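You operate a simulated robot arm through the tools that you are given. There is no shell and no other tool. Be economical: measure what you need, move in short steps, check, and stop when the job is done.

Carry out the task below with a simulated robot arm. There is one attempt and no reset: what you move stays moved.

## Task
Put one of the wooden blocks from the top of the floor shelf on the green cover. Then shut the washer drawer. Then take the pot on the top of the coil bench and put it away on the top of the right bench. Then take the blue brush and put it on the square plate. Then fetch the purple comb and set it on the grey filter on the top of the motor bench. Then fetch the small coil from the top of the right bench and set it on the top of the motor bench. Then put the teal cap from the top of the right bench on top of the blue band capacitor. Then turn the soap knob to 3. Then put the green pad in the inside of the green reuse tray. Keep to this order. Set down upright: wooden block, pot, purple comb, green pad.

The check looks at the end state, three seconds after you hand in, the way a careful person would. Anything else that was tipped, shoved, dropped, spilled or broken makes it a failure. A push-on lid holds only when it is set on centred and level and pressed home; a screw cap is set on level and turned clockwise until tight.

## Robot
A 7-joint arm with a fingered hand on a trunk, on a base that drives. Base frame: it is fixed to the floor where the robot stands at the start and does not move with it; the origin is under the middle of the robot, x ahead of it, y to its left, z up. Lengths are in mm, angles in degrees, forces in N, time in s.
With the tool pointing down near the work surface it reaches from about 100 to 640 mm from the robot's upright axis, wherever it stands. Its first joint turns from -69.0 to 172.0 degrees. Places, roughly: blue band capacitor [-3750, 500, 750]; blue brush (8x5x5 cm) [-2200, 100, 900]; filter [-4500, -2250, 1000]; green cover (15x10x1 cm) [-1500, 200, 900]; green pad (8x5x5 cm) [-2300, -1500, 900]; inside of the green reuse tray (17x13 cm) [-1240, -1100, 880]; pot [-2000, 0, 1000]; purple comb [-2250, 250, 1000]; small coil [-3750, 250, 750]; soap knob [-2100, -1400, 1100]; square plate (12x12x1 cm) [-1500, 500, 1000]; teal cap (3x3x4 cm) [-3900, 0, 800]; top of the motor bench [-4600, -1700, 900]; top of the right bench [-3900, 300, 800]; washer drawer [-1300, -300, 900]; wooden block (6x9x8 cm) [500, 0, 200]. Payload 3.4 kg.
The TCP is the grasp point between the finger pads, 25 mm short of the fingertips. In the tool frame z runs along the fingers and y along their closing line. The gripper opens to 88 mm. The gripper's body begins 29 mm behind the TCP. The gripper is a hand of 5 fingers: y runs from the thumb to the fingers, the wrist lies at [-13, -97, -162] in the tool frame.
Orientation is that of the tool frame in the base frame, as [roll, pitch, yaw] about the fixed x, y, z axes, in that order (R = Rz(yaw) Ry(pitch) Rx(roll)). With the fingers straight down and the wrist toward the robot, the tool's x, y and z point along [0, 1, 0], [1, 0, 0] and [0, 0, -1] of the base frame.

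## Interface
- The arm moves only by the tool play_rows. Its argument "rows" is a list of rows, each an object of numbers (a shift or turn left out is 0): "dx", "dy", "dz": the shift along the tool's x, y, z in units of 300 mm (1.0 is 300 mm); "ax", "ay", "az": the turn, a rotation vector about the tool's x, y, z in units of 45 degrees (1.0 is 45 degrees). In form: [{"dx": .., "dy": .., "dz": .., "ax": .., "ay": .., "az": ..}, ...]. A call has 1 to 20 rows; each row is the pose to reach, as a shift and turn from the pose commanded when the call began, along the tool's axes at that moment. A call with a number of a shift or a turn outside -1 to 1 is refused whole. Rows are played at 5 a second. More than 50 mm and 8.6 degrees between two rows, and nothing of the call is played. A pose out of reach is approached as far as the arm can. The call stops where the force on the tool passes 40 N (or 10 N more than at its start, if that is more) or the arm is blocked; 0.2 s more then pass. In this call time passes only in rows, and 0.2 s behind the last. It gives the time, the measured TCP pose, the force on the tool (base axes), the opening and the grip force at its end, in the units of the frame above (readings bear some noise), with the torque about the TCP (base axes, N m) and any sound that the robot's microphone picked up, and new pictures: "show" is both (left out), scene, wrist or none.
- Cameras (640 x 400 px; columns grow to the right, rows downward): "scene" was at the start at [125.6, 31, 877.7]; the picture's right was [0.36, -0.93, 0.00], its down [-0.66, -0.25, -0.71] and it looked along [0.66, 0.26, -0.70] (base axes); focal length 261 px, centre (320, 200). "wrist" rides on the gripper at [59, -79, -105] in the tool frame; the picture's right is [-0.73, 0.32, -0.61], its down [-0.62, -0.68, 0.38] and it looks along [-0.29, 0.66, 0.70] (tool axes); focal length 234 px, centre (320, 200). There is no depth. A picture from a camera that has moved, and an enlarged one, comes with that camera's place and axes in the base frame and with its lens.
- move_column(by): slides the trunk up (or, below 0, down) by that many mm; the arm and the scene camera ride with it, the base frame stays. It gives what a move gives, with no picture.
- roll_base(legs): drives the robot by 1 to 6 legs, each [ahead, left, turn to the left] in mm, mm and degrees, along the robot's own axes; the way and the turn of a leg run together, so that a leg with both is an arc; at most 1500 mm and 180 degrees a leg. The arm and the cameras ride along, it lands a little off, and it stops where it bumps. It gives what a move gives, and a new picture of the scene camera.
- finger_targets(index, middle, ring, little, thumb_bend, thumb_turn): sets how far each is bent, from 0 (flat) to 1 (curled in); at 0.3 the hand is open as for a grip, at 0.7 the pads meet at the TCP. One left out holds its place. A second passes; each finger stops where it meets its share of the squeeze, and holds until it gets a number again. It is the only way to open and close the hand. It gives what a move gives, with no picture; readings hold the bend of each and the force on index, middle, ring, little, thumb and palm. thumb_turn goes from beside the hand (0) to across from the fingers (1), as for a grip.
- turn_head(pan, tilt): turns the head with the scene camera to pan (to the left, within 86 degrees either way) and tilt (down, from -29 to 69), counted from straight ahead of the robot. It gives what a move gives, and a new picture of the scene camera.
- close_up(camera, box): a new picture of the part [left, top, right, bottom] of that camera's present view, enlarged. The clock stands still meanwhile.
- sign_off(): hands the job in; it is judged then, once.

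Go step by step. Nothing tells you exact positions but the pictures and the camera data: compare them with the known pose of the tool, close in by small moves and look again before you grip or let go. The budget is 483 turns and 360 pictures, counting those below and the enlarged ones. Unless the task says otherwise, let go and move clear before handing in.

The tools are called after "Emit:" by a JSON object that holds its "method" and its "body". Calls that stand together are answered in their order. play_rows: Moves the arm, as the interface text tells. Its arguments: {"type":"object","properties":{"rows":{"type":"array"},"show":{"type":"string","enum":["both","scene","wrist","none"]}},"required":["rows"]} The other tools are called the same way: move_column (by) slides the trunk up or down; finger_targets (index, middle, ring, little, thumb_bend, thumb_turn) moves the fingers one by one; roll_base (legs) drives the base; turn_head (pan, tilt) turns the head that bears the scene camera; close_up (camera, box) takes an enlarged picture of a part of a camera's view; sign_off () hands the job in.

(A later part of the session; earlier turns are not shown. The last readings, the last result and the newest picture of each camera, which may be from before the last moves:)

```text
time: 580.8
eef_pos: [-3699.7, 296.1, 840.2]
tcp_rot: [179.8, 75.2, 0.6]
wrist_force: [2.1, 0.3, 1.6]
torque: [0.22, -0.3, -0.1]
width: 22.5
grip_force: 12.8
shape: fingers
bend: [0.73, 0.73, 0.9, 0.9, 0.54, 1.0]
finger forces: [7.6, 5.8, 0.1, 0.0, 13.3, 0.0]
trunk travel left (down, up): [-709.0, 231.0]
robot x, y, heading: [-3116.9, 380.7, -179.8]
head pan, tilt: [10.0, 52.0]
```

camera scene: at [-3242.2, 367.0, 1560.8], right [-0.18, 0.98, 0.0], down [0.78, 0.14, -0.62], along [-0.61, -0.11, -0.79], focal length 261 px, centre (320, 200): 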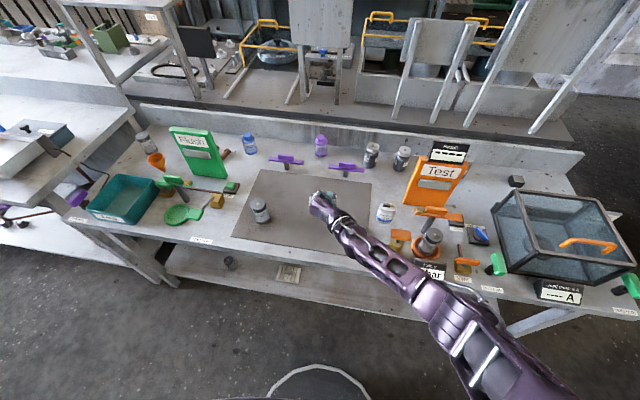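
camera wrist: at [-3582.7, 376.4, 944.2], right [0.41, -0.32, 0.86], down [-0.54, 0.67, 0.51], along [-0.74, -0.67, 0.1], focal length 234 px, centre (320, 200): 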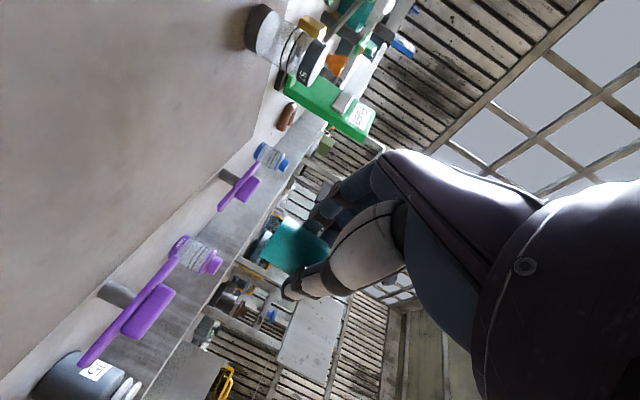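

Contact seems to be my wrist on the bench's front edge. I'll raise, shift 35 mm toward me so the wrist hangs beyond the edge, and lower again.

Emit:
{"method": "move_column", "body": {"by": 14}}

Emit:
{"method": "roll_base", "body": {"legs": [[-38, 0, 0]]}}

Emit:
{"method": "move_column", "body": {"by": -14}}

Emit:
{"method": "move_column", "body": {"by": -6}}

```text
time: 581.4
eef_pos: [-3700.0, 295.2, 855.4]
tcp_rot: [-179.9, 75.3, 0.8]
wrist_force: [-0.1, -0.5, 0.3]
torque: [0.0, 0.0, 0.03]
width: 22.7
grip_force: 13.2
shape: fingers
bend: [0.73, 0.73, 0.9, 0.9, 0.54, 1.0]
finger forces: [7.5, 5.7, 0.1, 0.0, 13.3, 0.1]
trunk travel left (down, up): [-723.0, 217.0]
robot x, y, heading: [-3114.8, 380.6, -180.1]
head pan, tilt: [10.0, 52.0]
```

```text
time: 582.3
eef_pos: [-3661.4, 297.6, 856.9]
tcp_rot: [179.8, 75.3, 0.5]
wrist_force: [-0.3, 0.8, -1.1]
torque: [0.02, -0.03, -0.02]
width: 22.5
grip_force: 13.7
shape: fingers
bend: [0.73, 0.73, 0.9, 0.9, 0.54, 1.0]
finger forces: [7.5, 5.6, 0.0, 0.1, 13.3, 0.1]
trunk travel left (down, up): [-723.0, 217.0]
robot x, y, heading: [-3084.1, 380.3, -179.8]
head pan, tilt: [10.0, 52.0]
camera scene: at [-3204.4, 368.8, 1440.8], right [-0.18, 0.98, 0.0], down [0.78, 0.14, -0.62], along [-0.61, -0.11, -0.79], focal length 261 px, centre (320, 200)
```

scene: 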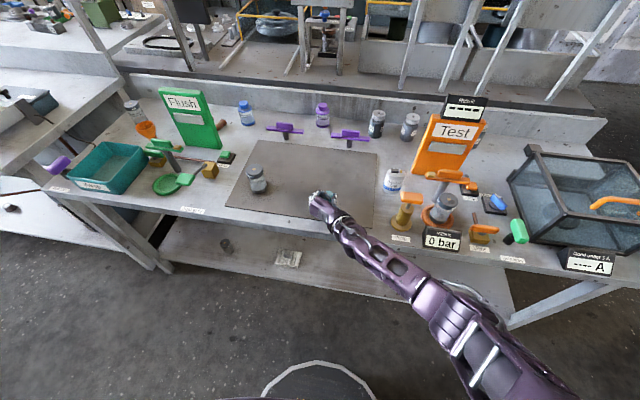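

```text
time: 582.9
eef_pos: [-3661.4, 295.5, 841.7]
tcp_rot: [180.0, 75.4, 0.9]
wrist_force: [0.2, -0.1, -1.0]
torque: [0.0, 0.03, 0.02]
width: 22.7
grip_force: 13.7
shape: fingers
bend: [0.73, 0.73, 0.9, 0.9, 0.54, 1.0]
finger forces: [7.5, 5.7, 0.0, 0.0, 13.3, 0.0]
trunk travel left (down, up): [-709.0, 231.0]
robot x, y, heading: [-3076.4, 380.8, -179.7]
head pan, tilt: [10.0, 52.0]
```

```text
time: 583.4
eef_pos: [-3660.8, 295.8, 834.8]
tcp_rot: [179.9, 75.3, 0.7]
wrist_force: [1.1, 0.1, 0.3]
torque: [0.02, -0.05, -0.06]
width: 22.7
grip_force: 13.2
shape: fingers
bend: [0.73, 0.73, 0.9, 0.9, 0.54, 1.0]
finger forces: [7.5, 5.7, 0.0, 0.0, 13.3, 0.1]
trunk travel left (down, up): [-703.0, 237.0]
robot x, y, heading: [-3082.4, 382.3, -180.0]
head pan, tilt: [10.0, 52.0]
```

Emit:
{"method": "move_column", "body": {"by": -3}}

Emit:
{"method": "close_up", "body": {"camera": "scene", "box": [290, 170, 370, 230]}}

Emit:
{"method": "close_up", "body": {"camera": "wrist", "box": [160, 140, 440, 340]}}

```text
time: 584.0
eef_pos: [-3661.4, 295.5, 833.1]
tcp_rot: [179.8, 75.4, 0.7]
wrist_force: [0.4, -1.3, 3.5]
torque: [0.01, -0.01, 0.01]
width: 22.6
grip_force: 14.0
shape: fingers
bend: [0.73, 0.73, 0.9, 0.9, 0.54, 1.0]
finger forces: [7.3, 7.2, 0.0, 0.0, 13.5, 0.0]
trunk travel left (down, up): [-700.0, 240.0]
robot x, y, heading: [-3080.5, 382.1, -179.8]
head pan, tilt: [10.0, 52.0]
```

```text
6.67 times, centred on (330, 200) of scene
camera zoom: at [-3204.1, 368.5, 1417.8], right [-0.18, 0.98, 0.0], down [0.78, 0.14, -0.62], along [-0.61, -0.11, -0.79], focal length 1741 px, centre (253, 200)
```

zoom: 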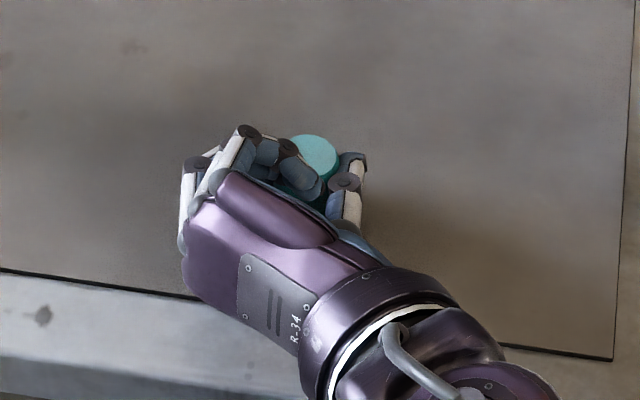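

```text
2.00 times, centred on (300, 240) of wrist
camera zoom: at [-3545.2, 376.8, 802.2], right [0.41, -0.32, 0.86], down [-0.54, 0.67, 0.51], along [-0.74, -0.67, 0.11], focal length 468 px, centre (360, 120)
```

zoom: 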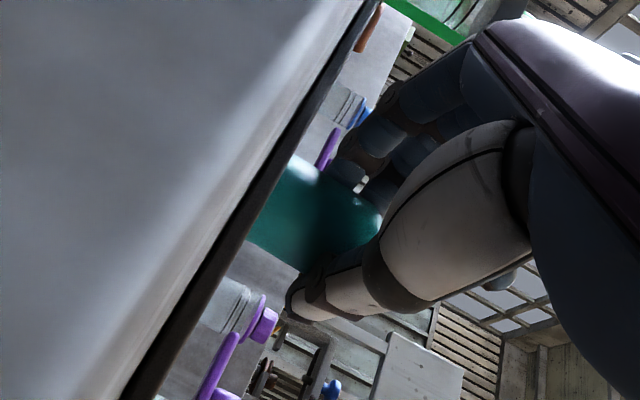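

Contact under the cap. A little lower, then open and back straight away.

Emit:
{"method": "move_column", "body": {"by": -2}}

Emit:
{"method": "finger_targets", "body": {"index": 0.5, "middle": 0.5, "thumb_bend": 0.42}}

Emit:
{"method": "close_up", "body": {"camera": "scene", "box": [290, 170, 370, 230]}}

```text
time: 584.5
eef_pos: [-3659.9, 293.6, 831.2]
tcp_rot: [179.7, 75.5, 0.5]
wrist_force: [-0.9, -3.5, 5.8]
torque: [0.07, 0.13, 0.04]
width: 22.5
grip_force: 14.1
shape: fingers
bend: [0.73, 0.73, 0.9, 0.9, 0.54, 1.0]
finger forces: [7.4, 7.9, 0.0, 0.0, 12.5, 0.1]
trunk travel left (down, up): [-698.0, 242.0]
robot x, y, heading: [-3079.6, 382.6, -180.1]
head pan, tilt: [10.0, 52.0]
```

```text
time: 585.5
eef_pos: [-3661.3, 295.4, 829.6]
tcp_rot: [-179.9, 75.2, 0.9]
wrist_force: [-0.4, 0.1, 0.4]
torque: [-0.02, -0.02, 0.0]
width: 49.8
grip_force: 0.0
shape: fingers
bend: [0.5, 0.5, 0.9, 0.9, 0.42, 1.0]
finger forces: [0.1, 0.0, 0.0, 0.0, 0.0, 0.0]
trunk travel left (down, up): [-698.0, 242.0]
robot x, y, heading: [-3079.6, 375.4, -179.5]
head pan, tilt: [10.0, 52.0]
```

```text
6.67 times, centred on (330, 200) of scene
camera zoom: at [-3204.4, 368.7, 1415.8], right [-0.18, 0.98, 0.0], down [0.78, 0.14, -0.62], along [-0.61, -0.11, -0.79], focal length 1741 px, centre (253, 200)
```

zoom: 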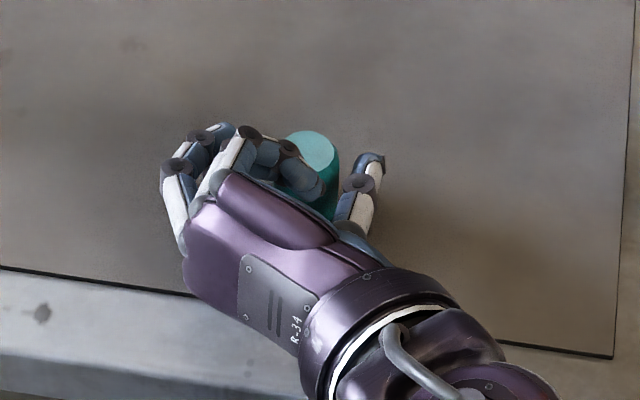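

The cap stands upright. Backing straight out.

Emit:
{"method": "roll_base", "body": {"legs": [[-150, 0, 0]]}}

Emit:
{"method": "close_up", "body": {"camera": "scene", "box": [280, 150, 380, 220]}}

```text
time: 586.8
eef_pos: [-3511.5, 296.3, 830.3]
tcp_rot: [180.0, 75.4, 0.9]
wrist_force: [0.1, 0.4, -0.6]
torque: [0.01, 0.0, -0.02]
width: 49.8
grip_force: 0.0
shape: fingers
bend: [0.5, 0.5, 0.9, 0.9, 0.42, 1.0]
finger forces: [0.0, 0.0, 0.0, 0.0, 0.1, 0.0]
trunk travel left (down, up): [-698.0, 242.0]
robot x, y, heading: [-2933.1, 378.5, -179.8]
head pan, tilt: [10.0, 52.0]
camera scene: at [-3054.2, 369.2, 1415.8], right [-0.18, 0.98, 0.0], down [0.78, 0.14, -0.62], along [-0.61, -0.11, -0.79], focal length 261 px, centre (320, 200)
```

scene: 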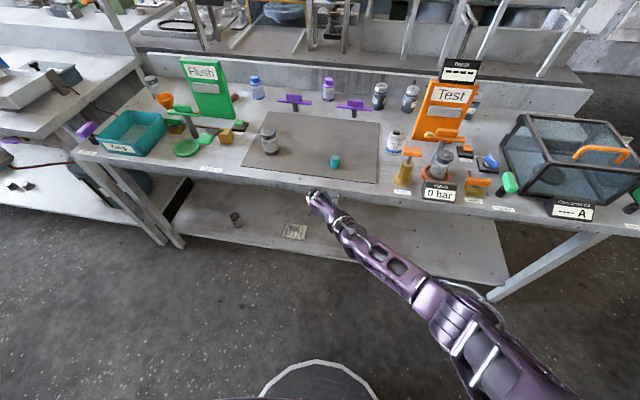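

```text
5.71 times, centred on (330, 185) of scene
camera zoom: at [-3054.2, 369.2, 1415.8], right [-0.18, 0.98, 0.0], down [0.78, 0.14, -0.62], along [-0.61, -0.11, -0.79], focal length 1492 px, centre (263, 286)
```

zoom: 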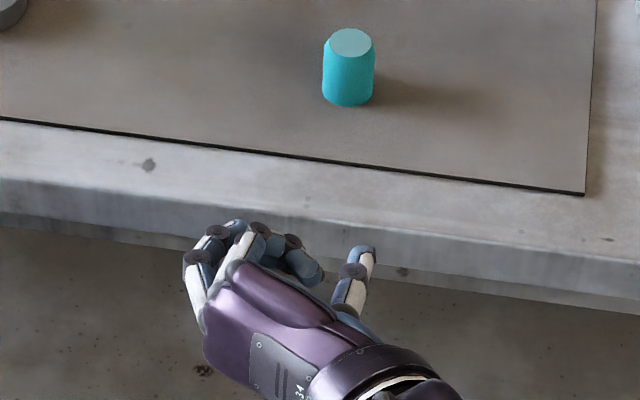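

The cap now stands upright, bore down. I'll raise the trunk and bring the tool back to pointing down (wrist on the right).

Emit:
{"method": "move_column", "body": {"by": 230}}

Emit:
{"method": "play_rows", "body": {"rows": [{"ay": 0.16, "dx": 0.01, "dz": -0.03}, {"ay": 0.32, "dx": 0.02, "dz": -0.06}, {"ay": 0.48, "dx": 0.03, "dz": -0.1}, {"ay": 0.64, "dx": 0.04, "dz": -0.13}, {"ay": 0.8, "dx": 0.045, "dz": -0.16}, {"ay": 0.93, "dx": 0.051, "dz": -0.193}], "show": "none"}}

Emit:
{"method": "play_rows", "body": {"rows": [{"ay": 0.16, "dx": 0.02, "dz": -0.01}, {"ay": 0.32, "dx": 0.04, "dz": -0.03}, {"ay": 0.48, "dx": 0.07, "dz": -0.04}, {"ay": 0.64, "dx": 0.09, "dz": -0.06}, {"ay": 0.745, "dx": 0.112, "dz": -0.073}], "show": "none"}}

```text
time: 589.3
eef_pos: [-3511.8, 295.4, 1060.3]
tcp_rot: [180.0, 75.3, 0.9]
wrist_force: [0.7, 0.6, 0.2]
torque: [0.02, 0.0, -0.01]
width: 49.7
grip_force: 0.1
shape: fingers
bend: [0.5, 0.5, 0.9, 0.9, 0.42, 1.0]
finger forces: [0.0, 0.0, 0.0, 0.0, 0.0, 0.1]
trunk travel left (down, up): [-928.0, 12.0]
robot x, y, heading: [-2932.2, 382.0, -180.0]
head pan, tilt: [10.0, 52.0]
```

```text
time: 590.7
eef_pos: [-3452.5, 296.5, 1060.3]
tcp_rot: [180.0, 33.4, 0.9]
wrist_force: [0.3, 0.9, 0.8]
torque: [0.03, -0.01, -0.01]
width: 49.7
grip_force: 0.1
shape: fingers
bend: [0.5, 0.5, 0.9, 0.9, 0.42, 1.0]
finger forces: [0.0, 0.0, 0.1, 0.1, 0.0, 0.0]
trunk travel left (down, up): [-928.0, 12.0]
robot x, y, heading: [-2929.3, 379.3, -179.6]
head pan, tilt: [10.0, 52.0]
```

```text
time: 591.9
eef_pos: [-3411.1, 296.9, 1059.5]
tcp_rot: [179.9, -0.1, 0.9]
wrist_force: [-0.7, 0.4, 0.4]
torque: [0.01, 0.03, 0.01]
width: 50.0
grip_force: 0.0
shape: fingers
bend: [0.5, 0.5, 0.9, 0.9, 0.42, 1.0]
finger forces: [0.0, 0.1, 0.1, 0.0, 0.0, 0.0]
trunk travel left (down, up): [-928.0, 12.0]
robot x, y, heading: [-2929.5, 380.6, -180.0]
head pan, tilt: [10.0, 52.0]
```

Emit:
{"method": "roll_base", "body": {"legs": [[250, 0, 0]]}}

Emit:
{"method": "move_column", "body": {"by": -130}}

Emit:
{"method": "finger_targets", "body": {"index": 0.46, "middle": 0.46, "ring": 0.46, "little": 0.46, "thumb_bend": 0.42}}

Emit:
{"method": "close_up", "body": {"camera": "wrist", "box": [120, 150, 440, 350]}}

```text
time: 593.7
eef_pos: [-3663.0, 296.4, 1058.8]
tcp_rot: [179.9, 0.0, 0.8]
wrist_force: [0.3, -0.1, 0.4]
torque: [-0.02, 0.02, -0.02]
width: 49.9
grip_force: 0.1
shape: fingers
bend: [0.5, 0.5, 0.9, 0.9, 0.42, 1.0]
finger forces: [0.0, 0.1, 0.1, 0.0, 0.0, 0.0]
trunk travel left (down, up): [-928.0, 12.0]
robot x, y, heading: [-3184.4, 381.8, -179.9]
head pan, tilt: [10.0, 52.0]
camera scene: at [-3305.1, 368.6, 1645.9], right [-0.18, 0.98, 0.0], down [0.78, 0.14, -0.62], along [-0.61, -0.11, -0.79], focal length 261 px, centre (320, 200)
```

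scene: 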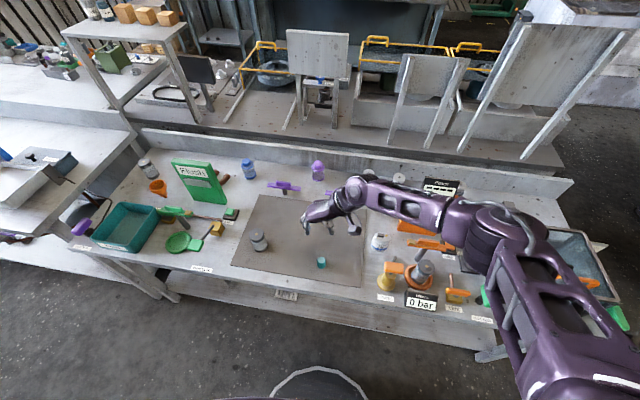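

```text
time: 595.3
eef_pos: [-3663.5, 299.0, 929.6]
tcp_rot: [180.0, -0.1, 0.9]
wrist_force: [0.0, 0.1, 0.0]
torque: [0.0, -0.01, 0.01]
width: 49.7
grip_force: 0.1
shape: fingers
bend: [0.5, 0.5, 0.9, 0.9, 0.42, 1.0]
finger forces: [0.0, 0.0, 0.0, 0.0, 0.0, 0.0]
trunk travel left (down, up): [-798.0, 142.0]
robot x, y, heading: [-3184.9, 382.1, -179.9]
head pan, tilt: [10.0, 52.0]
```

```text
time: 596.3
eef_pos: [-3663.5, 298.3, 930.2]
tcp_rot: [-180.0, 0.1, 0.7]
wrist_force: [0.1, -0.4, 0.1]
torque: [0.0, -0.05, 0.03]
width: 54.0
grip_force: 0.0
shape: fingers
bend: [0.46, 0.46, 0.46, 0.46, 0.42, 1.0]
finger forces: [0.1, 0.0, 0.0, 0.0, 0.1, 0.0]
trunk travel left (down, up): [-798.0, 142.0]
robot x, y, heading: [-3183.8, 379.1, -180.0]
head pan, tilt: [10.0, 52.0]
```

```text
2.00 times, centred on (280, 250) of wrist
camera zoom: at [-3605.4, 378.1, 1034.6], right [-0.72, -0.33, 0.61], down [-0.63, 0.67, -0.38], along [-0.28, -0.66, -0.7], focal length 468 px, centre (400, 100)
```

zoom: 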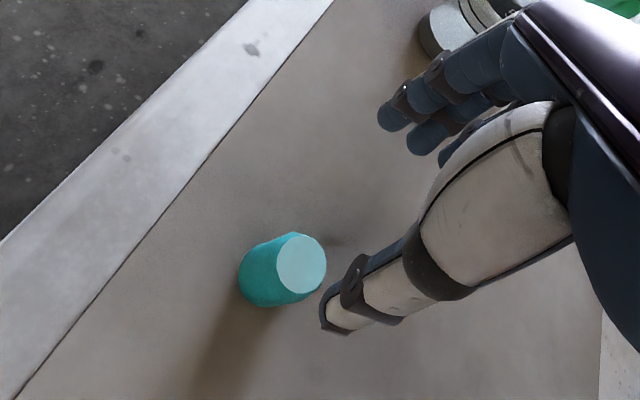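

Cap at [-3677.5, 305]. This time I'll grip it higher (TCP z≈847) so the fingertips stay above its rim on release.

Emit:
{"method": "play_rows", "body": {"rows": [{"dx": -0.048, "dy": -0.022, "dz": 0.08}, {"dx": -0.048, "dy": -0.022, "dz": 0.17}, {"dx": -0.048, "dy": -0.022, "dz": 0.24}, {"dx": -0.048, "dy": -0.022, "dz": 0.277}], "show": "wrist"}}

Emit:
{"method": "finger_targets", "body": {"index": 0.8, "middle": 0.8, "ring": 0.6, "little": 0.6, "thumb_bend": 0.7}}

Emit:
{"method": "close_up", "body": {"camera": "wrist", "box": [200, 180, 420, 350]}}

```text
time: 597.3
eef_pos: [-3678.2, 303.9, 846.3]
tcp_rot: [-179.9, 0.1, 0.8]
wrist_force: [0.4, 0.5, -0.4]
torque: [-0.01, 0.02, 0.0]
width: 54.3
grip_force: 0.0
shape: fingers
bend: [0.46, 0.46, 0.46, 0.46, 0.42, 1.0]
finger forces: [0.0, 0.0, 0.0, 0.0, 0.0, 0.0]
trunk travel left (down, up): [-798.0, 142.0]
robot x, y, heading: [-3186.3, 381.3, -180.2]
head pan, tilt: [10.0, 52.0]
camera wrist: at [-3620.0, 384.3, 951.4], right [-0.72, -0.33, 0.61], down [-0.63, 0.67, -0.38], along [-0.28, -0.66, -0.7], focal length 234 px, centre (320, 200)
```

wrist: 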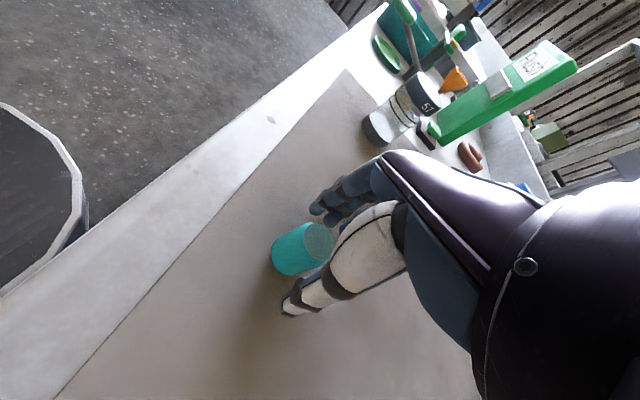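

```text
time: 598.3
eef_pos: [-3676.9, 303.0, 847.3]
tcp_rot: [-180.0, 0.0, 0.9]
wrist_force: [0.6, -0.2, -0.4]
torque: [0.0, 0.01, 0.0]
width: 22.5
grip_force: 17.0
shape: fingers
bend: [0.73, 0.74, 0.6, 0.6, 0.56, 1.0]
finger forces: [8.6, 9.2, 0.1, 0.0, 17.0, 0.0]
trunk travel left (down, up): [-798.0, 142.0]
robot x, y, heading: [-3181.3, 378.1, -180.1]
head pan, tilt: [10.0, 52.0]
```

```text
2.35 times, centred on (310, 265) of wrist
camera zoom: at [-3620.0, 384.2, 951.6], right [-0.72, -0.33, 0.61], down [-0.63, 0.67, -0.38], along [-0.28, -0.66, -0.7], focal length 551 px, centre (344, 47)
```

zoom: 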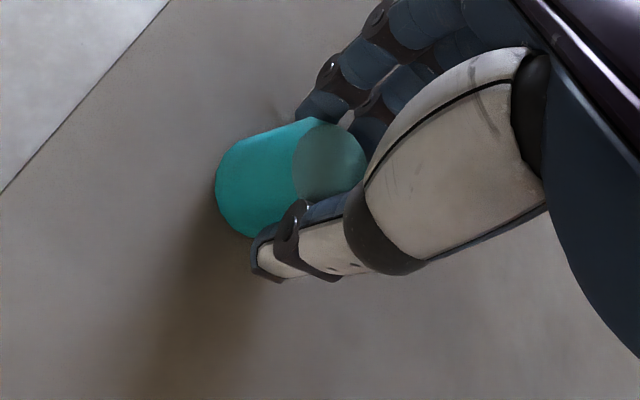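

Gripped. Lifting, then turning the hand 45° so the wrist comes toward me, and driving to the capacitor.

Emit:
{"method": "play_rows", "body": {"rows": [{"dz": -0.05}, {"dz": -0.15}, {"dz": -0.3}, {"dz": -0.45}, {"dz": -0.58}], "show": "none"}}

Emit:
{"method": "play_rows", "body": {"rows": [{"az": 0.17}, {"az": 0.34}, {"az": 0.51}, {"az": 0.68}, {"az": 0.85}, {"az": 1.0}], "show": "none"}}

Emit:
{"method": "play_rows", "body": {"rows": [{"az": 0.17}, {"az": 0.34}, {"az": 0.51}, {"az": 0.68}, {"az": 0.85}, {"az": 1.0}], "show": "both"}}

```text
time: 599.5
eef_pos: [-3676.5, 302.8, 1020.0]
tcp_rot: [-180.0, 0.0, 0.8]
wrist_force: [0.3, 0.6, -0.6]
torque: [0.0, 0.01, -0.03]
width: 22.4
grip_force: 17.3
shape: fingers
bend: [0.74, 0.74, 0.6, 0.6, 0.56, 1.0]
finger forces: [8.6, 8.4, 0.0, 0.1, 16.8, 0.1]
trunk travel left (down, up): [-798.0, 142.0]
robot x, y, heading: [-3182.6, 379.7, -180.0]
head pan, tilt: [10.0, 52.0]
```

```text
time: 600.9
eef_pos: [-3677.3, 304.5, 1020.6]
tcp_rot: [-180.0, 0.0, -44.3]
wrist_force: [0.4, 0.5, 0.5]
torque: [-0.02, 0.01, -0.02]
width: 22.1
grip_force: 16.7
shape: fingers
bend: [0.74, 0.74, 0.6, 0.6, 0.56, 1.0]
finger forces: [8.7, 8.4, 0.1, 0.0, 16.9, 0.0]
trunk travel left (down, up): [-798.0, 142.0]
robot x, y, heading: [-3180.6, 380.9, -180.0]
head pan, tilt: [10.0, 52.0]
```

```text
time: 602.3
eef_pos: [-3677.5, 304.3, 1020.2]
tcp_rot: [180.0, 0.1, -89.3]
wrist_force: [0.1, 0.4, 0.1]
torque: [0.01, -0.02, -0.01]
width: 22.2
grip_force: 16.8
shape: fingers
bend: [0.74, 0.74, 0.6, 0.6, 0.56, 1.0]
finger forces: [8.6, 8.4, 0.1, 0.1, 16.7, 0.0]
trunk travel left (down, up): [-798.0, 142.0]
robot x, y, heading: [-3183.5, 380.1, -179.8]
head pan, tilt: [10.0, 52.0]
camera scene: at [-3306.6, 367.5, 1515.7], right [-0.18, 0.98, 0.0], down [0.78, 0.14, -0.62], along [-0.61, -0.11, -0.79], focal length 261 px, centre (320, 200)
camera wrist: at [-3598.0, 246.7, 1125.1], right [-0.33, 0.72, 0.61], down [0.67, 0.63, -0.38], along [-0.66, 0.28, -0.7], focal length 234 px, centre (320, 200)
```

scene: 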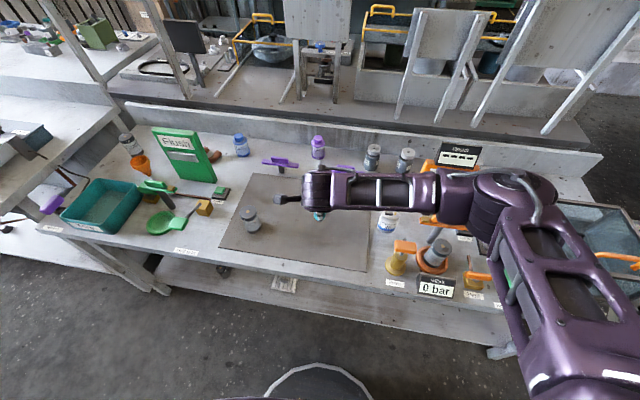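
wrist: 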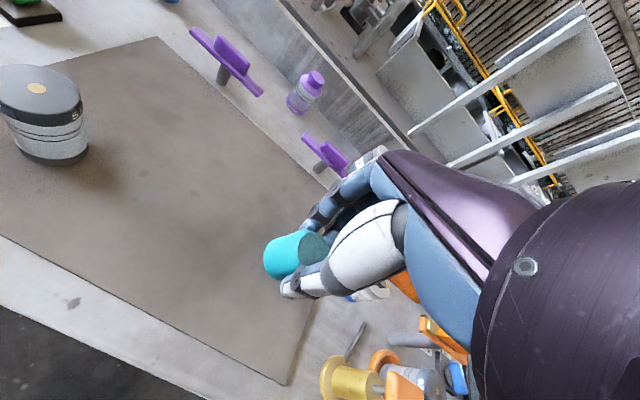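

The hand is back to the usual orientation with the cap held. Moving to the capacitor.

Emit:
{"method": "roll_base", "body": {"legs": [[0, -85, 0]]}}

Emit:
{"method": "play_rows", "body": {"rows": [{"dx": -0.1, "dy": 0.1}, {"dx": -0.2, "dy": 0.2}, {"dx": -0.3, "dy": 0.3}, {"dx": -0.35, "dy": 0.36}], "show": "none"}}

Emit:
{"method": "close_up", "body": {"camera": "wrist", "box": [160, 190, 400, 360]}}

Emit:
{"method": "close_up", "body": {"camera": "scene", "box": [320, 150, 420, 240]}}

```text
time: 603.4
eef_pos: [-3678.5, 388.1, 1019.9]
tcp_rot: [179.9, 0.0, -89.1]
wrist_force: [0.0, -0.4, 0.3]
torque: [-0.05, 0.01, 0.05]
width: 22.3
grip_force: 16.4
shape: fingers
bend: [0.74, 0.74, 0.6, 0.6, 0.56, 1.0]
finger forces: [8.6, 8.4, 0.0, 0.0, 16.7, 0.0]
trunk travel left (down, up): [-798.0, 142.0]
robot x, y, heading: [-3182.9, 462.9, -180.1]
head pan, tilt: [10.0, 52.0]
camera scene: at [-3306.9, 452.9, 1515.8], right [-0.18, 0.98, 0.0], down [0.78, 0.14, -0.62], along [-0.61, -0.11, -0.79], focal length 261 px, centre (320, 200)
```

scene: 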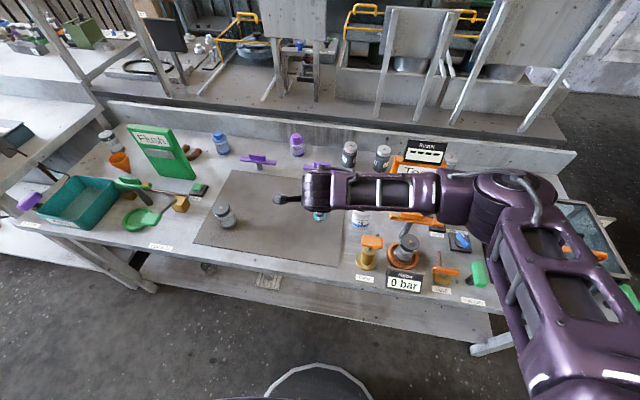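

```text
time: 604.4
eef_pos: [-3788.5, 492.3, 1019.4]
tcp_rot: [180.0, 0.1, -89.1]
wrist_force: [0.2, 0.2, -0.2]
torque: [-0.02, -0.01, -0.01]
width: 22.0
grip_force: 16.1
shape: fingers
bend: [0.74, 0.74, 0.6, 0.6, 0.56, 1.0]
finger forces: [8.7, 8.2, 0.0, 0.0, 16.7, 0.0]
trunk travel left (down, up): [-798.0, 142.0]
robot x, y, heading: [-3182.9, 462.8, -179.8]
head pan, tilt: [10.0, 52.0]
```

```text
2.35 times, centred on (280, 275) of wrist
camera zoom: at [-3708.2, 435.0, 1124.7], right [-0.33, 0.72, 0.61], down [0.67, 0.63, -0.38], along [-0.66, 0.28, -0.7], focal length 551 px, centre (414, 24)
```

zoom: 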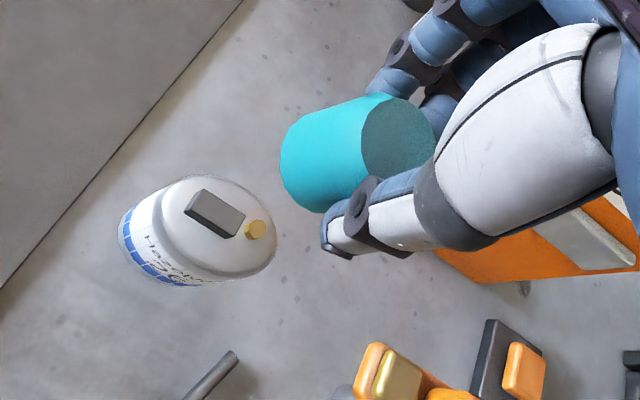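

```text
4.44 times, centred on (370, 195) of scene
camera zoom: at [-3307.4, 452.9, 1515.7], right [-0.18, 0.98, 0.0], down [0.78, 0.14, -0.62], along [-0.61, -0.11, -0.79], focal length 1161 px, centre (98, 222)
```

zoom: 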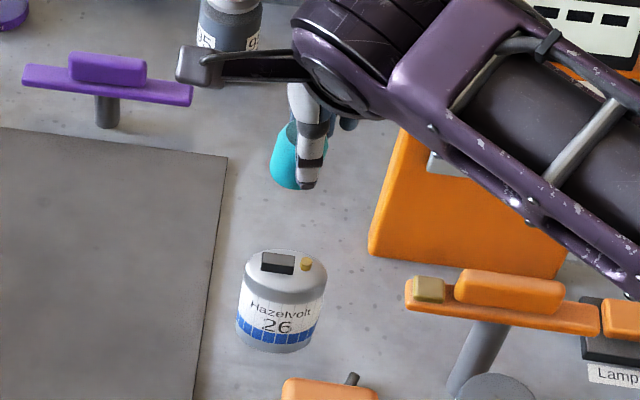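

The terminals give the capacitor axis at [-3780, 495.5]; the cap's centre is at [-3783, 490]. Correcting and lowering to ~8 mm above.

Emit:
{"method": "play_rows", "body": {"rows": [{"dx": -0.018, "dy": -0.01, "dz": 0.1}, {"dx": -0.018, "dy": -0.01, "dz": 0.19}, {"dx": -0.018, "dy": -0.01, "dz": 0.235}], "show": "none"}}

Emit:
{"method": "close_up", "body": {"camera": "wrist", "box": [200, 190, 360, 320]}}

Emit:
{"method": "close_up", "body": {"camera": "scene", "box": [340, 165, 400, 225]}}

```text
time: 605.1
eef_pos: [-3785.9, 496.9, 948.7]
tcp_rot: [180.0, 0.0, -89.1]
wrist_force: [0.7, -0.1, -0.3]
torque: [0.01, 0.0, -0.03]
width: 22.0
grip_force: 16.3
shape: fingers
bend: [0.74, 0.74, 0.6, 0.6, 0.56, 1.0]
finger forces: [8.5, 7.9, 0.0, 0.0, 16.5, 0.1]
trunk travel left (down, up): [-798.0, 142.0]
robot x, y, heading: [-3182.3, 464.4, -179.8]
head pan, tilt: [10.0, 52.0]
```

```text
3.08 times, centred on (280, 255) of wrist
camera zoom: at [-3704.9, 440.0, 1054.2], right [-0.33, 0.72, 0.61], down [0.67, 0.63, -0.38], along [-0.66, 0.28, -0.7], focal length 720 px, centre (443, 31)
```

zoom: 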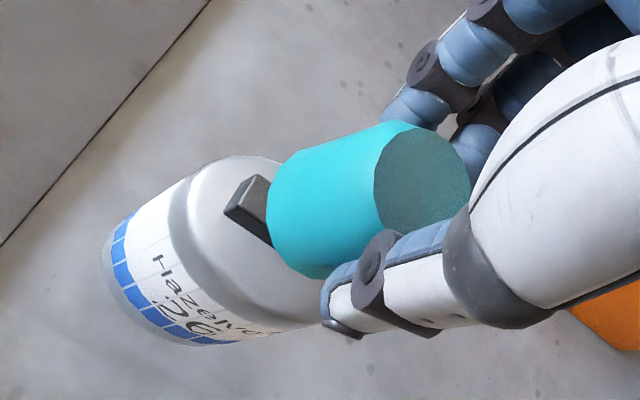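

```text
6.67 times, centred on (370, 195) of scene
camera zoom: at [-3306.9, 452.8, 1515.8], right [-0.18, 0.98, 0.0], down [0.78, 0.14, -0.62], along [-0.61, -0.11, -0.79], focal length 1741 px, centre (-13, 233)
```

zoom: 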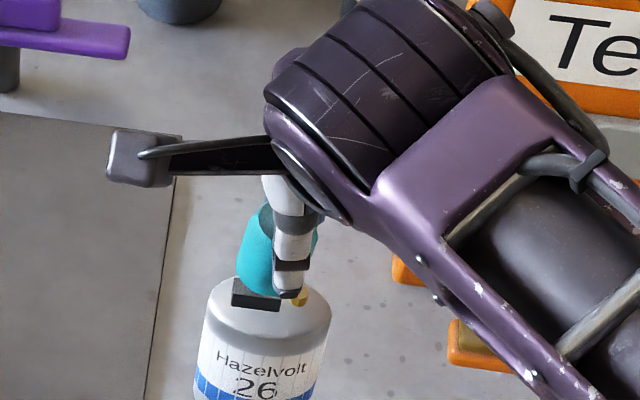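

Lateral alignment is within 1 mm. Lowering in small steps to first contact.

Emit:
{"method": "play_rows", "body": {"rows": [{"dz": 0.008}, {"dz": 0.016}, {"dz": 0.024}], "show": "none"}}

Emit:
{"method": "play_rows", "body": {"rows": [{"dz": 0.006}, {"dz": 0.012}], "show": "none"}}

Emit:
{"method": "play_rows", "body": {"rows": [{"dz": 0.006}, {"dz": 0.012}], "show": "none"}}

```text
time: 606.0
eef_pos: [-3784.6, 498.1, 942.1]
tcp_rot: [-180.0, 0.0, -89.0]
wrist_force: [-0.2, 0.7, 0.8]
torque: [-0.05, -0.04, 0.01]
width: 21.9
grip_force: 16.5
shape: fingers
bend: [0.74, 0.74, 0.6, 0.6, 0.56, 1.0]
finger forces: [8.4, 7.9, 0.0, 0.1, 16.5, 0.0]
trunk travel left (down, up): [-798.0, 142.0]
robot x, y, heading: [-3182.1, 467.5, -179.7]
head pan, tilt: [10.0, 52.0]
```

```text
time: 606.5
eef_pos: [-3784.9, 497.4, 938.7]
tcp_rot: [-180.0, -0.1, -89.0]
wrist_force: [-0.6, 0.1, -0.7]
torque: [0.0, -0.01, -0.01]
width: 22.1
grip_force: 16.5
shape: fingers
bend: [0.74, 0.74, 0.6, 0.6, 0.56, 1.0]
finger forces: [8.5, 7.9, 0.1, 0.0, 16.4, 0.0]
trunk travel left (down, up): [-798.0, 142.0]
robot x, y, heading: [-3183.2, 465.1, -179.6]
head pan, tilt: [10.0, 52.0]
```

```text
time: 607.1
eef_pos: [-3785.3, 497.8, 934.3]
tcp_rot: [180.0, 0.0, -89.1]
wrist_force: [0.4, 1.0, -0.5]
torque: [0.0, 0.01, 0.03]
width: 21.9
grip_force: 16.8
shape: fingers
bend: [0.74, 0.74, 0.6, 0.6, 0.56, 1.0]
finger forces: [8.5, 7.8, 0.0, 0.1, 16.4, 0.1]
trunk travel left (down, up): [-798.0, 142.0]
robot x, y, heading: [-3178.6, 467.7, -179.8]
head pan, tilt: [10.0, 52.0]
```

Emit:
{"method": "play_rows", "body": {"rows": [{"dz": 0.006}, {"dz": 0.012}], "show": "none"}}

Emit:
{"method": "play_rows", "body": {"rows": [{"dz": 0.006}], "show": "none"}}

Emit:
{"method": "close_up", "body": {"camera": "scene", "box": [340, 165, 400, 225]}}

Emit:
{"method": "close_up", "body": {"camera": "wrist", "box": [200, 190, 360, 320]}}

```text
time: 607.8
eef_pos: [-3784.6, 496.7, 932.9]
tcp_rot: [-179.9, 0.1, -89.1]
wrist_force: [-1.3, -0.7, -0.5]
torque: [0.0, 0.0, -0.01]
width: 22.1
grip_force: 16.6
shape: fingers
bend: [0.74, 0.74, 0.6, 0.6, 0.56, 1.0]
finger forces: [8.5, 8.0, 0.0, 0.1, 16.4, 0.1]
trunk travel left (down, up): [-798.0, 142.0]
robot x, y, heading: [-3183.4, 464.3, -179.7]
head pan, tilt: [10.0, 52.0]
```

```text
time: 608.1
eef_pos: [-3784.7, 497.3, 930.1]
tcp_rot: [180.0, 0.0, -89.2]
wrist_force: [0.2, 0.2, 0.0]
torque: [0.05, 0.02, 0.0]
width: 22.0
grip_force: 16.6
shape: fingers
bend: [0.74, 0.74, 0.6, 0.6, 0.56, 1.0]
finger forces: [8.5, 7.9, 0.0, 0.0, 16.4, 0.0]
trunk travel left (down, up): [-798.0, 142.0]
robot x, y, heading: [-3182.3, 465.3, -180.0]
head pan, tilt: [10.0, 52.0]
```

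```text
6.67 times, centred on (370, 195) of scene
camera zoom: at [-3306.9, 452.8, 1515.8], right [-0.18, 0.98, 0.0], down [0.78, 0.14, -0.62], along [-0.61, -0.11, -0.79], focal length 1741 px, centre (-13, 233)
```

zoom: 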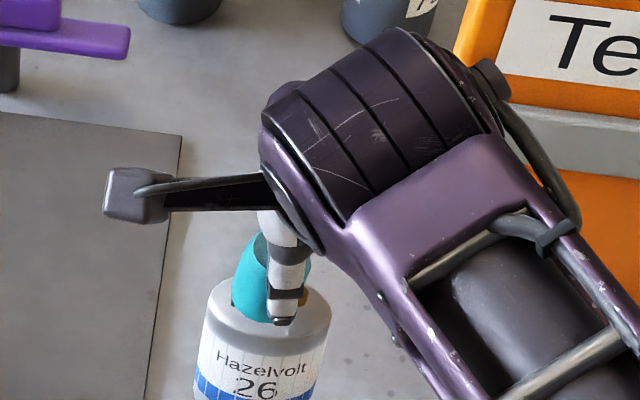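

```text
3.08 times, centred on (280, 255) of wrist
camera zoom: at [-3704.4, 440.0, 1035.0], right [-0.33, 0.72, 0.61], down [0.67, 0.63, -0.38], along [-0.66, 0.28, -0.7], focal length 720 px, centre (443, 31)
```

zoom: 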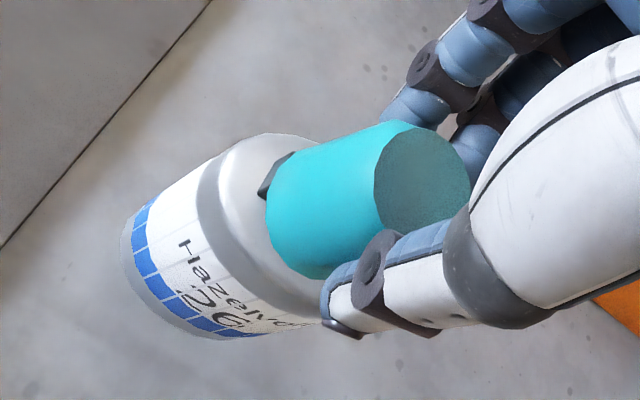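

The cap is right on the axis, passing the terminals without resistance. Continuing to contact.

Emit:
{"method": "play_rows", "body": {"rows": [{"dz": 0.006}, {"dz": 0.012}], "show": "none"}}

Emit:
{"method": "play_rows", "body": {"rows": [{"dz": 0.006}, {"dz": 0.01}], "show": "none"}}

```text
time: 608.8
eef_pos: [-3785.1, 497.8, 926.6]
tcp_rot: [180.0, 0.1, -89.1]
wrist_force: [-0.1, -0.1, -0.9]
torque: [-0.03, -0.02, -0.01]
width: 21.8
grip_force: 16.2
shape: fingers
bend: [0.74, 0.74, 0.6, 0.6, 0.56, 1.0]
finger forces: [8.5, 7.9, 0.0, 0.1, 16.5, 0.1]
trunk travel left (down, up): [-798.0, 142.0]
robot x, y, heading: [-3181.1, 464.3, -179.8]
head pan, tilt: [10.0, 52.0]
```

```text
time: 609.4
eef_pos: [-3784.6, 497.7, 923.9]
tcp_rot: [-179.8, -0.1, -89.1]
wrist_force: [0.1, 0.1, 0.0]
torque: [0.02, 0.02, 0.01]
width: 22.0
grip_force: 16.1
shape: fingers
bend: [0.74, 0.74, 0.6, 0.6, 0.56, 1.0]
finger forces: [8.5, 8.0, 0.0, 0.0, 16.3, 0.1]
trunk travel left (down, up): [-798.0, 142.0]
robot x, y, heading: [-3180.4, 462.6, -179.7]
head pan, tilt: [10.0, 52.0]
```

Emit:
{"method": "play_rows", "body": {"rows": [{"dz": 0.006}, {"dz": 0.012}], "show": "none"}}

Emit:
{"method": "play_rows", "body": {"rows": [{"dz": 0.006}, {"dz": 0.012}], "show": "none"}}

Emit:
{"method": "close_up", "body": {"camera": "wrist", "box": [200, 190, 360, 320]}}

Emit:
{"method": "close_up", "body": {"camera": "scene", "box": [340, 165, 400, 225]}}

```text
time: 610.0
eef_pos: [-3785.2, 495.8, 921.5]
tcp_rot: [180.0, -0.1, -89.1]
wrist_force: [-1.0, -0.4, 4.5]
torque: [0.07, -0.07, 0.0]
width: 21.6
grip_force: 17.4
shape: fingers
bend: [0.74, 0.75, 0.6, 0.6, 0.56, 1.0]
finger forces: [8.3, 9.1, 0.0, 0.1, 17.6, 0.0]
trunk travel left (down, up): [-798.0, 142.0]
robot x, y, heading: [-3183.4, 463.0, -179.8]
head pan, tilt: [10.0, 52.0]
```

```text
time: 610.5
eef_pos: [-3782.7, 497.9, 917.3]
tcp_rot: [179.9, 0.1, -89.1]
wrist_force: [1.2, -0.9, 12.4]
torque: [0.05, -0.12, 0.0]
width: 21.3
grip_force: 17.4
shape: fingers
bend: [0.74, 0.76, 0.6, 0.6, 0.56, 1.0]
finger forces: [8.3, 9.8, 0.0, 0.0, 16.9, 0.1]
trunk travel left (down, up): [-798.0, 142.0]
robot x, y, heading: [-3183.6, 464.9, -179.9]
head pan, tilt: [10.0, 52.0]
```

```text
3.08 times, centred on (280, 255) of wrist
camera zoom: at [-3703.1, 439.9, 1022.3], right [-0.33, 0.72, 0.61], down [0.67, 0.63, -0.38], along [-0.66, 0.28, -0.69], focal length 720 px, centre (443, 31)
```

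zoom: 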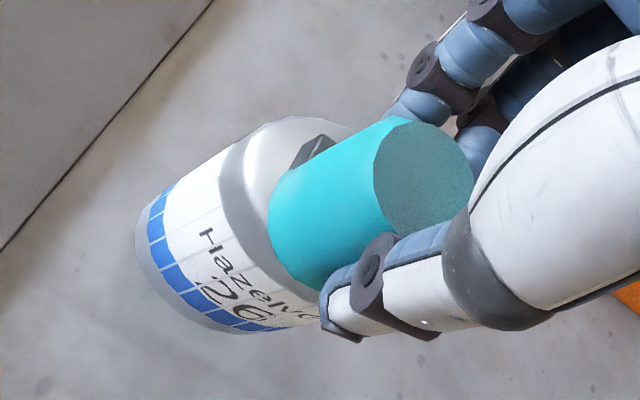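

```text
6.67 times, centred on (370, 195) of scene
camera zoom: at [-3304.6, 452.6, 1516.0], right [-0.18, 0.98, 0.0], down [0.77, 0.14, -0.62], along [-0.61, -0.11, -0.79], focal length 1741 px, centre (-13, 233)
```

zoom: 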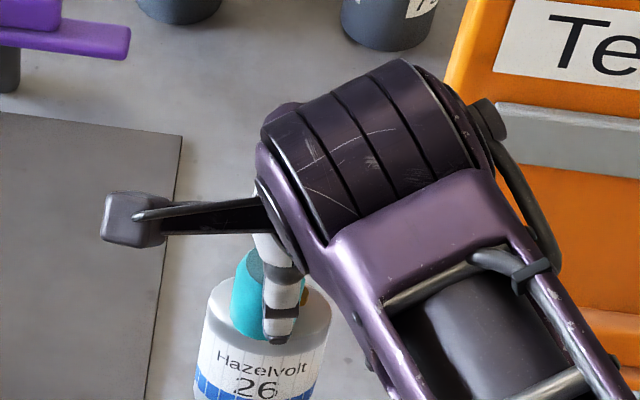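

Now the view is clear: the cap is centred and resting on the capacitor's top (the block's end peeks out at its left). I'll open only a little this time and check.

Emit:
{"method": "finger_targets", "body": {"index": 0.66, "middle": 0.66, "ring": 0.55, "little": 0.55, "thumb_bend": 0.5}}

Emit:
{"method": "close_up", "body": {"camera": "wrist", "box": [200, 190, 360, 320]}}

```text
time: 611.5
eef_pos: [-3785.6, 497.6, 916.5]
tcp_rot: [-180.0, 0.1, -89.0]
wrist_force: [-0.2, -0.1, -0.4]
torque: [-0.03, 0.01, 0.0]
width: 26.2
grip_force: 0.5
shape: fingers
bend: [0.65, 0.66, 0.55, 0.55, 0.49, 1.0]
finger forces: [0.5, 0.1, 0.1, 0.0, 0.5, 0.0]
trunk travel left (down, up): [-798.0, 142.0]
robot x, y, heading: [-3183.1, 463.8, -179.9]
head pan, tilt: [10.0, 52.0]
```

```text
3.08 times, centred on (280, 255) of wrist
camera zoom: at [-3704.4, 440.1, 1021.3], right [-0.33, 0.72, 0.61], down [0.67, 0.63, -0.38], along [-0.66, 0.28, -0.7], focal length 720 px, centre (443, 31)
```

zoom: 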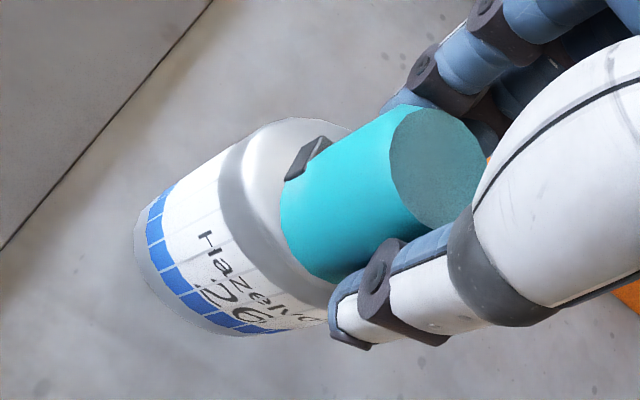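

Emit:
{"method": "finger_targets", "body": {"index": 0.6, "middle": 0.6, "thumb_bend": 0.44}}

Emit:
{"method": "close_up", "body": {"camera": "wrist", "box": [200, 190, 360, 320]}}

Emit:
{"method": "close_up", "body": {"camera": "scene", "box": [340, 165, 400, 225]}}

```text
time: 612.5
eef_pos: [-3785.2, 497.8, 916.8]
tcp_rot: [180.0, 0.0, -89.0]
wrist_force: [-0.6, -0.8, 0.4]
torque: [0.01, -0.02, -0.02]
width: 36.6
grip_force: 0.1
shape: fingers
bend: [0.6, 0.6, 0.55, 0.55, 0.44, 1.0]
finger forces: [0.0, 0.0, 0.0, 0.1, 0.0, 0.0]
trunk travel left (down, up): [-798.0, 142.0]
robot x, y, heading: [-3182.5, 462.2, -179.7]
head pan, tilt: [10.0, 52.0]
```

```text
3.08 times, centred on (280, 255) of wrist
camera zoom: at [-3704.5, 440.1, 1021.3], right [-0.33, 0.72, 0.61], down [0.67, 0.63, -0.38], along [-0.66, 0.28, -0.7], focal length 720 px, centre (443, 31)
```

zoom: 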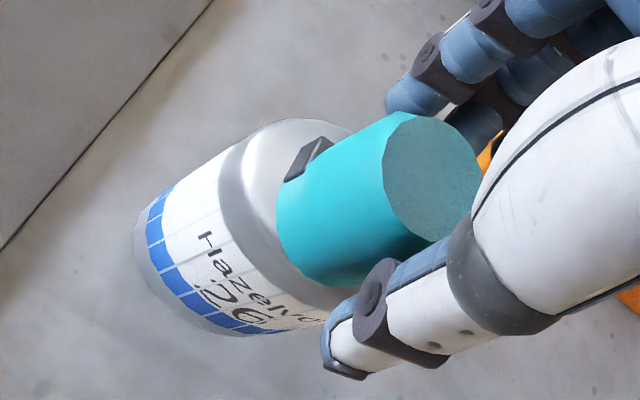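

```text
6.67 times, centred on (370, 195) of scene
camera zoom: at [-3306.8, 452.9, 1515.8], right [-0.18, 0.98, 0.0], down [0.78, 0.14, -0.62], along [-0.61, -0.11, -0.79], focal length 1741 px, centre (-13, 233)
```

zoom: 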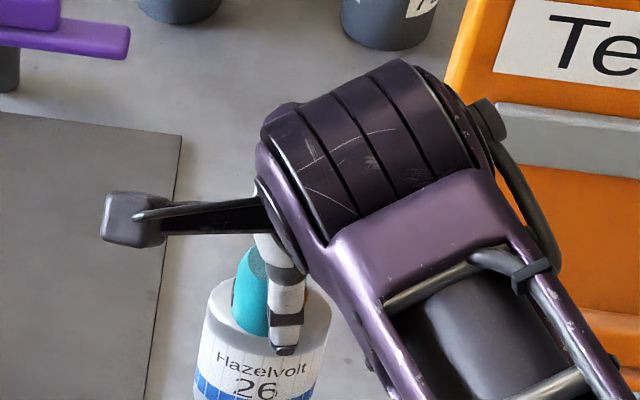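

The cap stands free (no finger forces). Rising carefully a few mm, opening wider, then up.

Emit:
{"method": "play_rows", "body": {"rows": [{"dz": -0.015}, {"dz": -0.03}], "show": "none"}}

Emit:
{"method": "finger_targets", "body": {"index": 0.52, "middle": 0.52, "thumb_bend": 0.38}}

Emit:
{"method": "play_rows", "body": {"rows": [{"dz": -0.02}, {"dz": -0.06}, {"dz": -0.12}, {"dz": -0.22}, {"dz": -0.34}], "show": "wrist"}}

Emit:
{"method": "close_up", "body": {"camera": "wrist", "box": [160, 190, 360, 350]}}

Emit:
{"method": "close_up", "body": {"camera": "scene", "box": [340, 165, 400, 225]}}

```text
time: 613.1
eef_pos: [-3784.5, 496.4, 924.9]
tcp_rot: [179.9, 0.0, -89.0]
wrist_force: [-1.0, -0.1, 0.7]
torque: [-0.01, -0.01, -0.02]
width: 36.5
grip_force: 0.1
shape: fingers
bend: [0.6, 0.6, 0.55, 0.55, 0.44, 1.0]
finger forces: [0.1, 0.0, 0.1, 0.0, 0.1, 0.1]
trunk travel left (down, up): [-798.0, 142.0]
robot x, y, heading: [-3182.0, 466.7, -179.7]
head pan, tilt: [10.0, 52.0]
```

```text
time: 614.1
eef_pos: [-3784.3, 494.7, 924.4]
tcp_rot: [180.0, 0.1, -89.1]
wrist_force: [-0.1, -0.9, -0.4]
torque: [0.02, 0.02, 0.01]
width: 51.8
grip_force: 0.0
shape: fingers
bend: [0.52, 0.52, 0.55, 0.55, 0.38, 1.0]
finger forces: [0.1, 0.0, 0.0, 0.0, 0.0, 0.1]
trunk travel left (down, up): [-798.0, 142.0]
robot x, y, heading: [-3181.2, 463.1, -179.7]
head pan, tilt: [10.0, 52.0]
```

```text
time: 615.4
eef_pos: [-3784.7, 500.5, 1026.7]
tcp_rot: [-179.9, -0.1, -89.2]
wrist_force: [-0.3, -1.3, -0.2]
torque: [-0.03, 0.01, -0.02]
width: 52.1
grip_force: 0.0
shape: fingers
bend: [0.52, 0.52, 0.55, 0.55, 0.38, 1.0]
finger forces: [0.1, 0.0, 0.0, 0.0, 0.0, 0.0]
trunk travel left (down, up): [-798.0, 142.0]
robot x, y, heading: [-3182.5, 462.9, -179.7]
head pan, tilt: [10.0, 52.0]
camera wrist: at [-3705.0, 442.8, 1131.2], right [-0.33, 0.72, 0.6], down [0.67, 0.63, -0.38], along [-0.66, 0.28, -0.7], focal length 234 px, centre (320, 200)
```

wrist: 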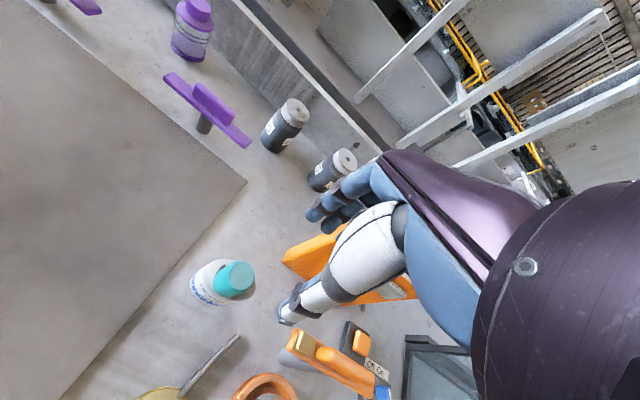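

```text
2.50 times, centred on (260, 270) of wrist
camera zoom: at [-3705.0, 442.8, 1131.2], right [-0.33, 0.72, 0.6], down [0.67, 0.63, -0.38], along [-0.66, 0.28, -0.7], focal length 585 px, centre (470, 25)
```

zoom: 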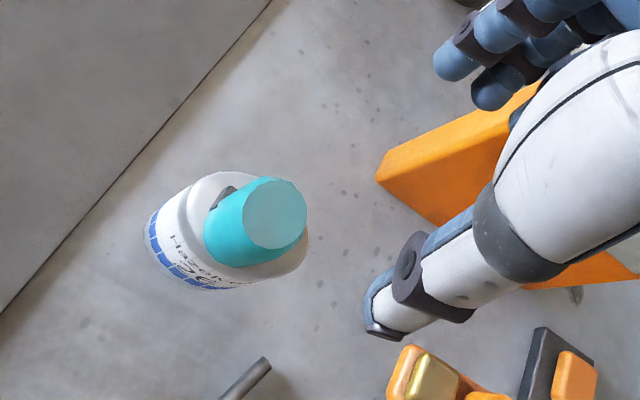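

```text
6.67 times, centred on (370, 195) of scene
camera zoom: at [-3307.8, 456.2, 1515.6], right [-0.18, 0.98, 0.0], down [0.78, 0.14, -0.62], along [-0.61, -0.11, -0.79], focal length 1741 px, centre (-13, 233)
```

zoom: 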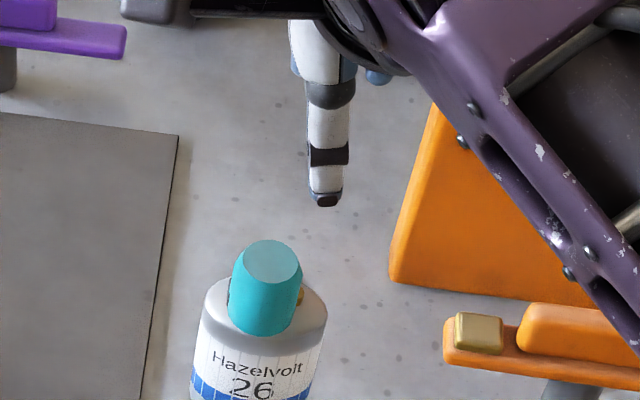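

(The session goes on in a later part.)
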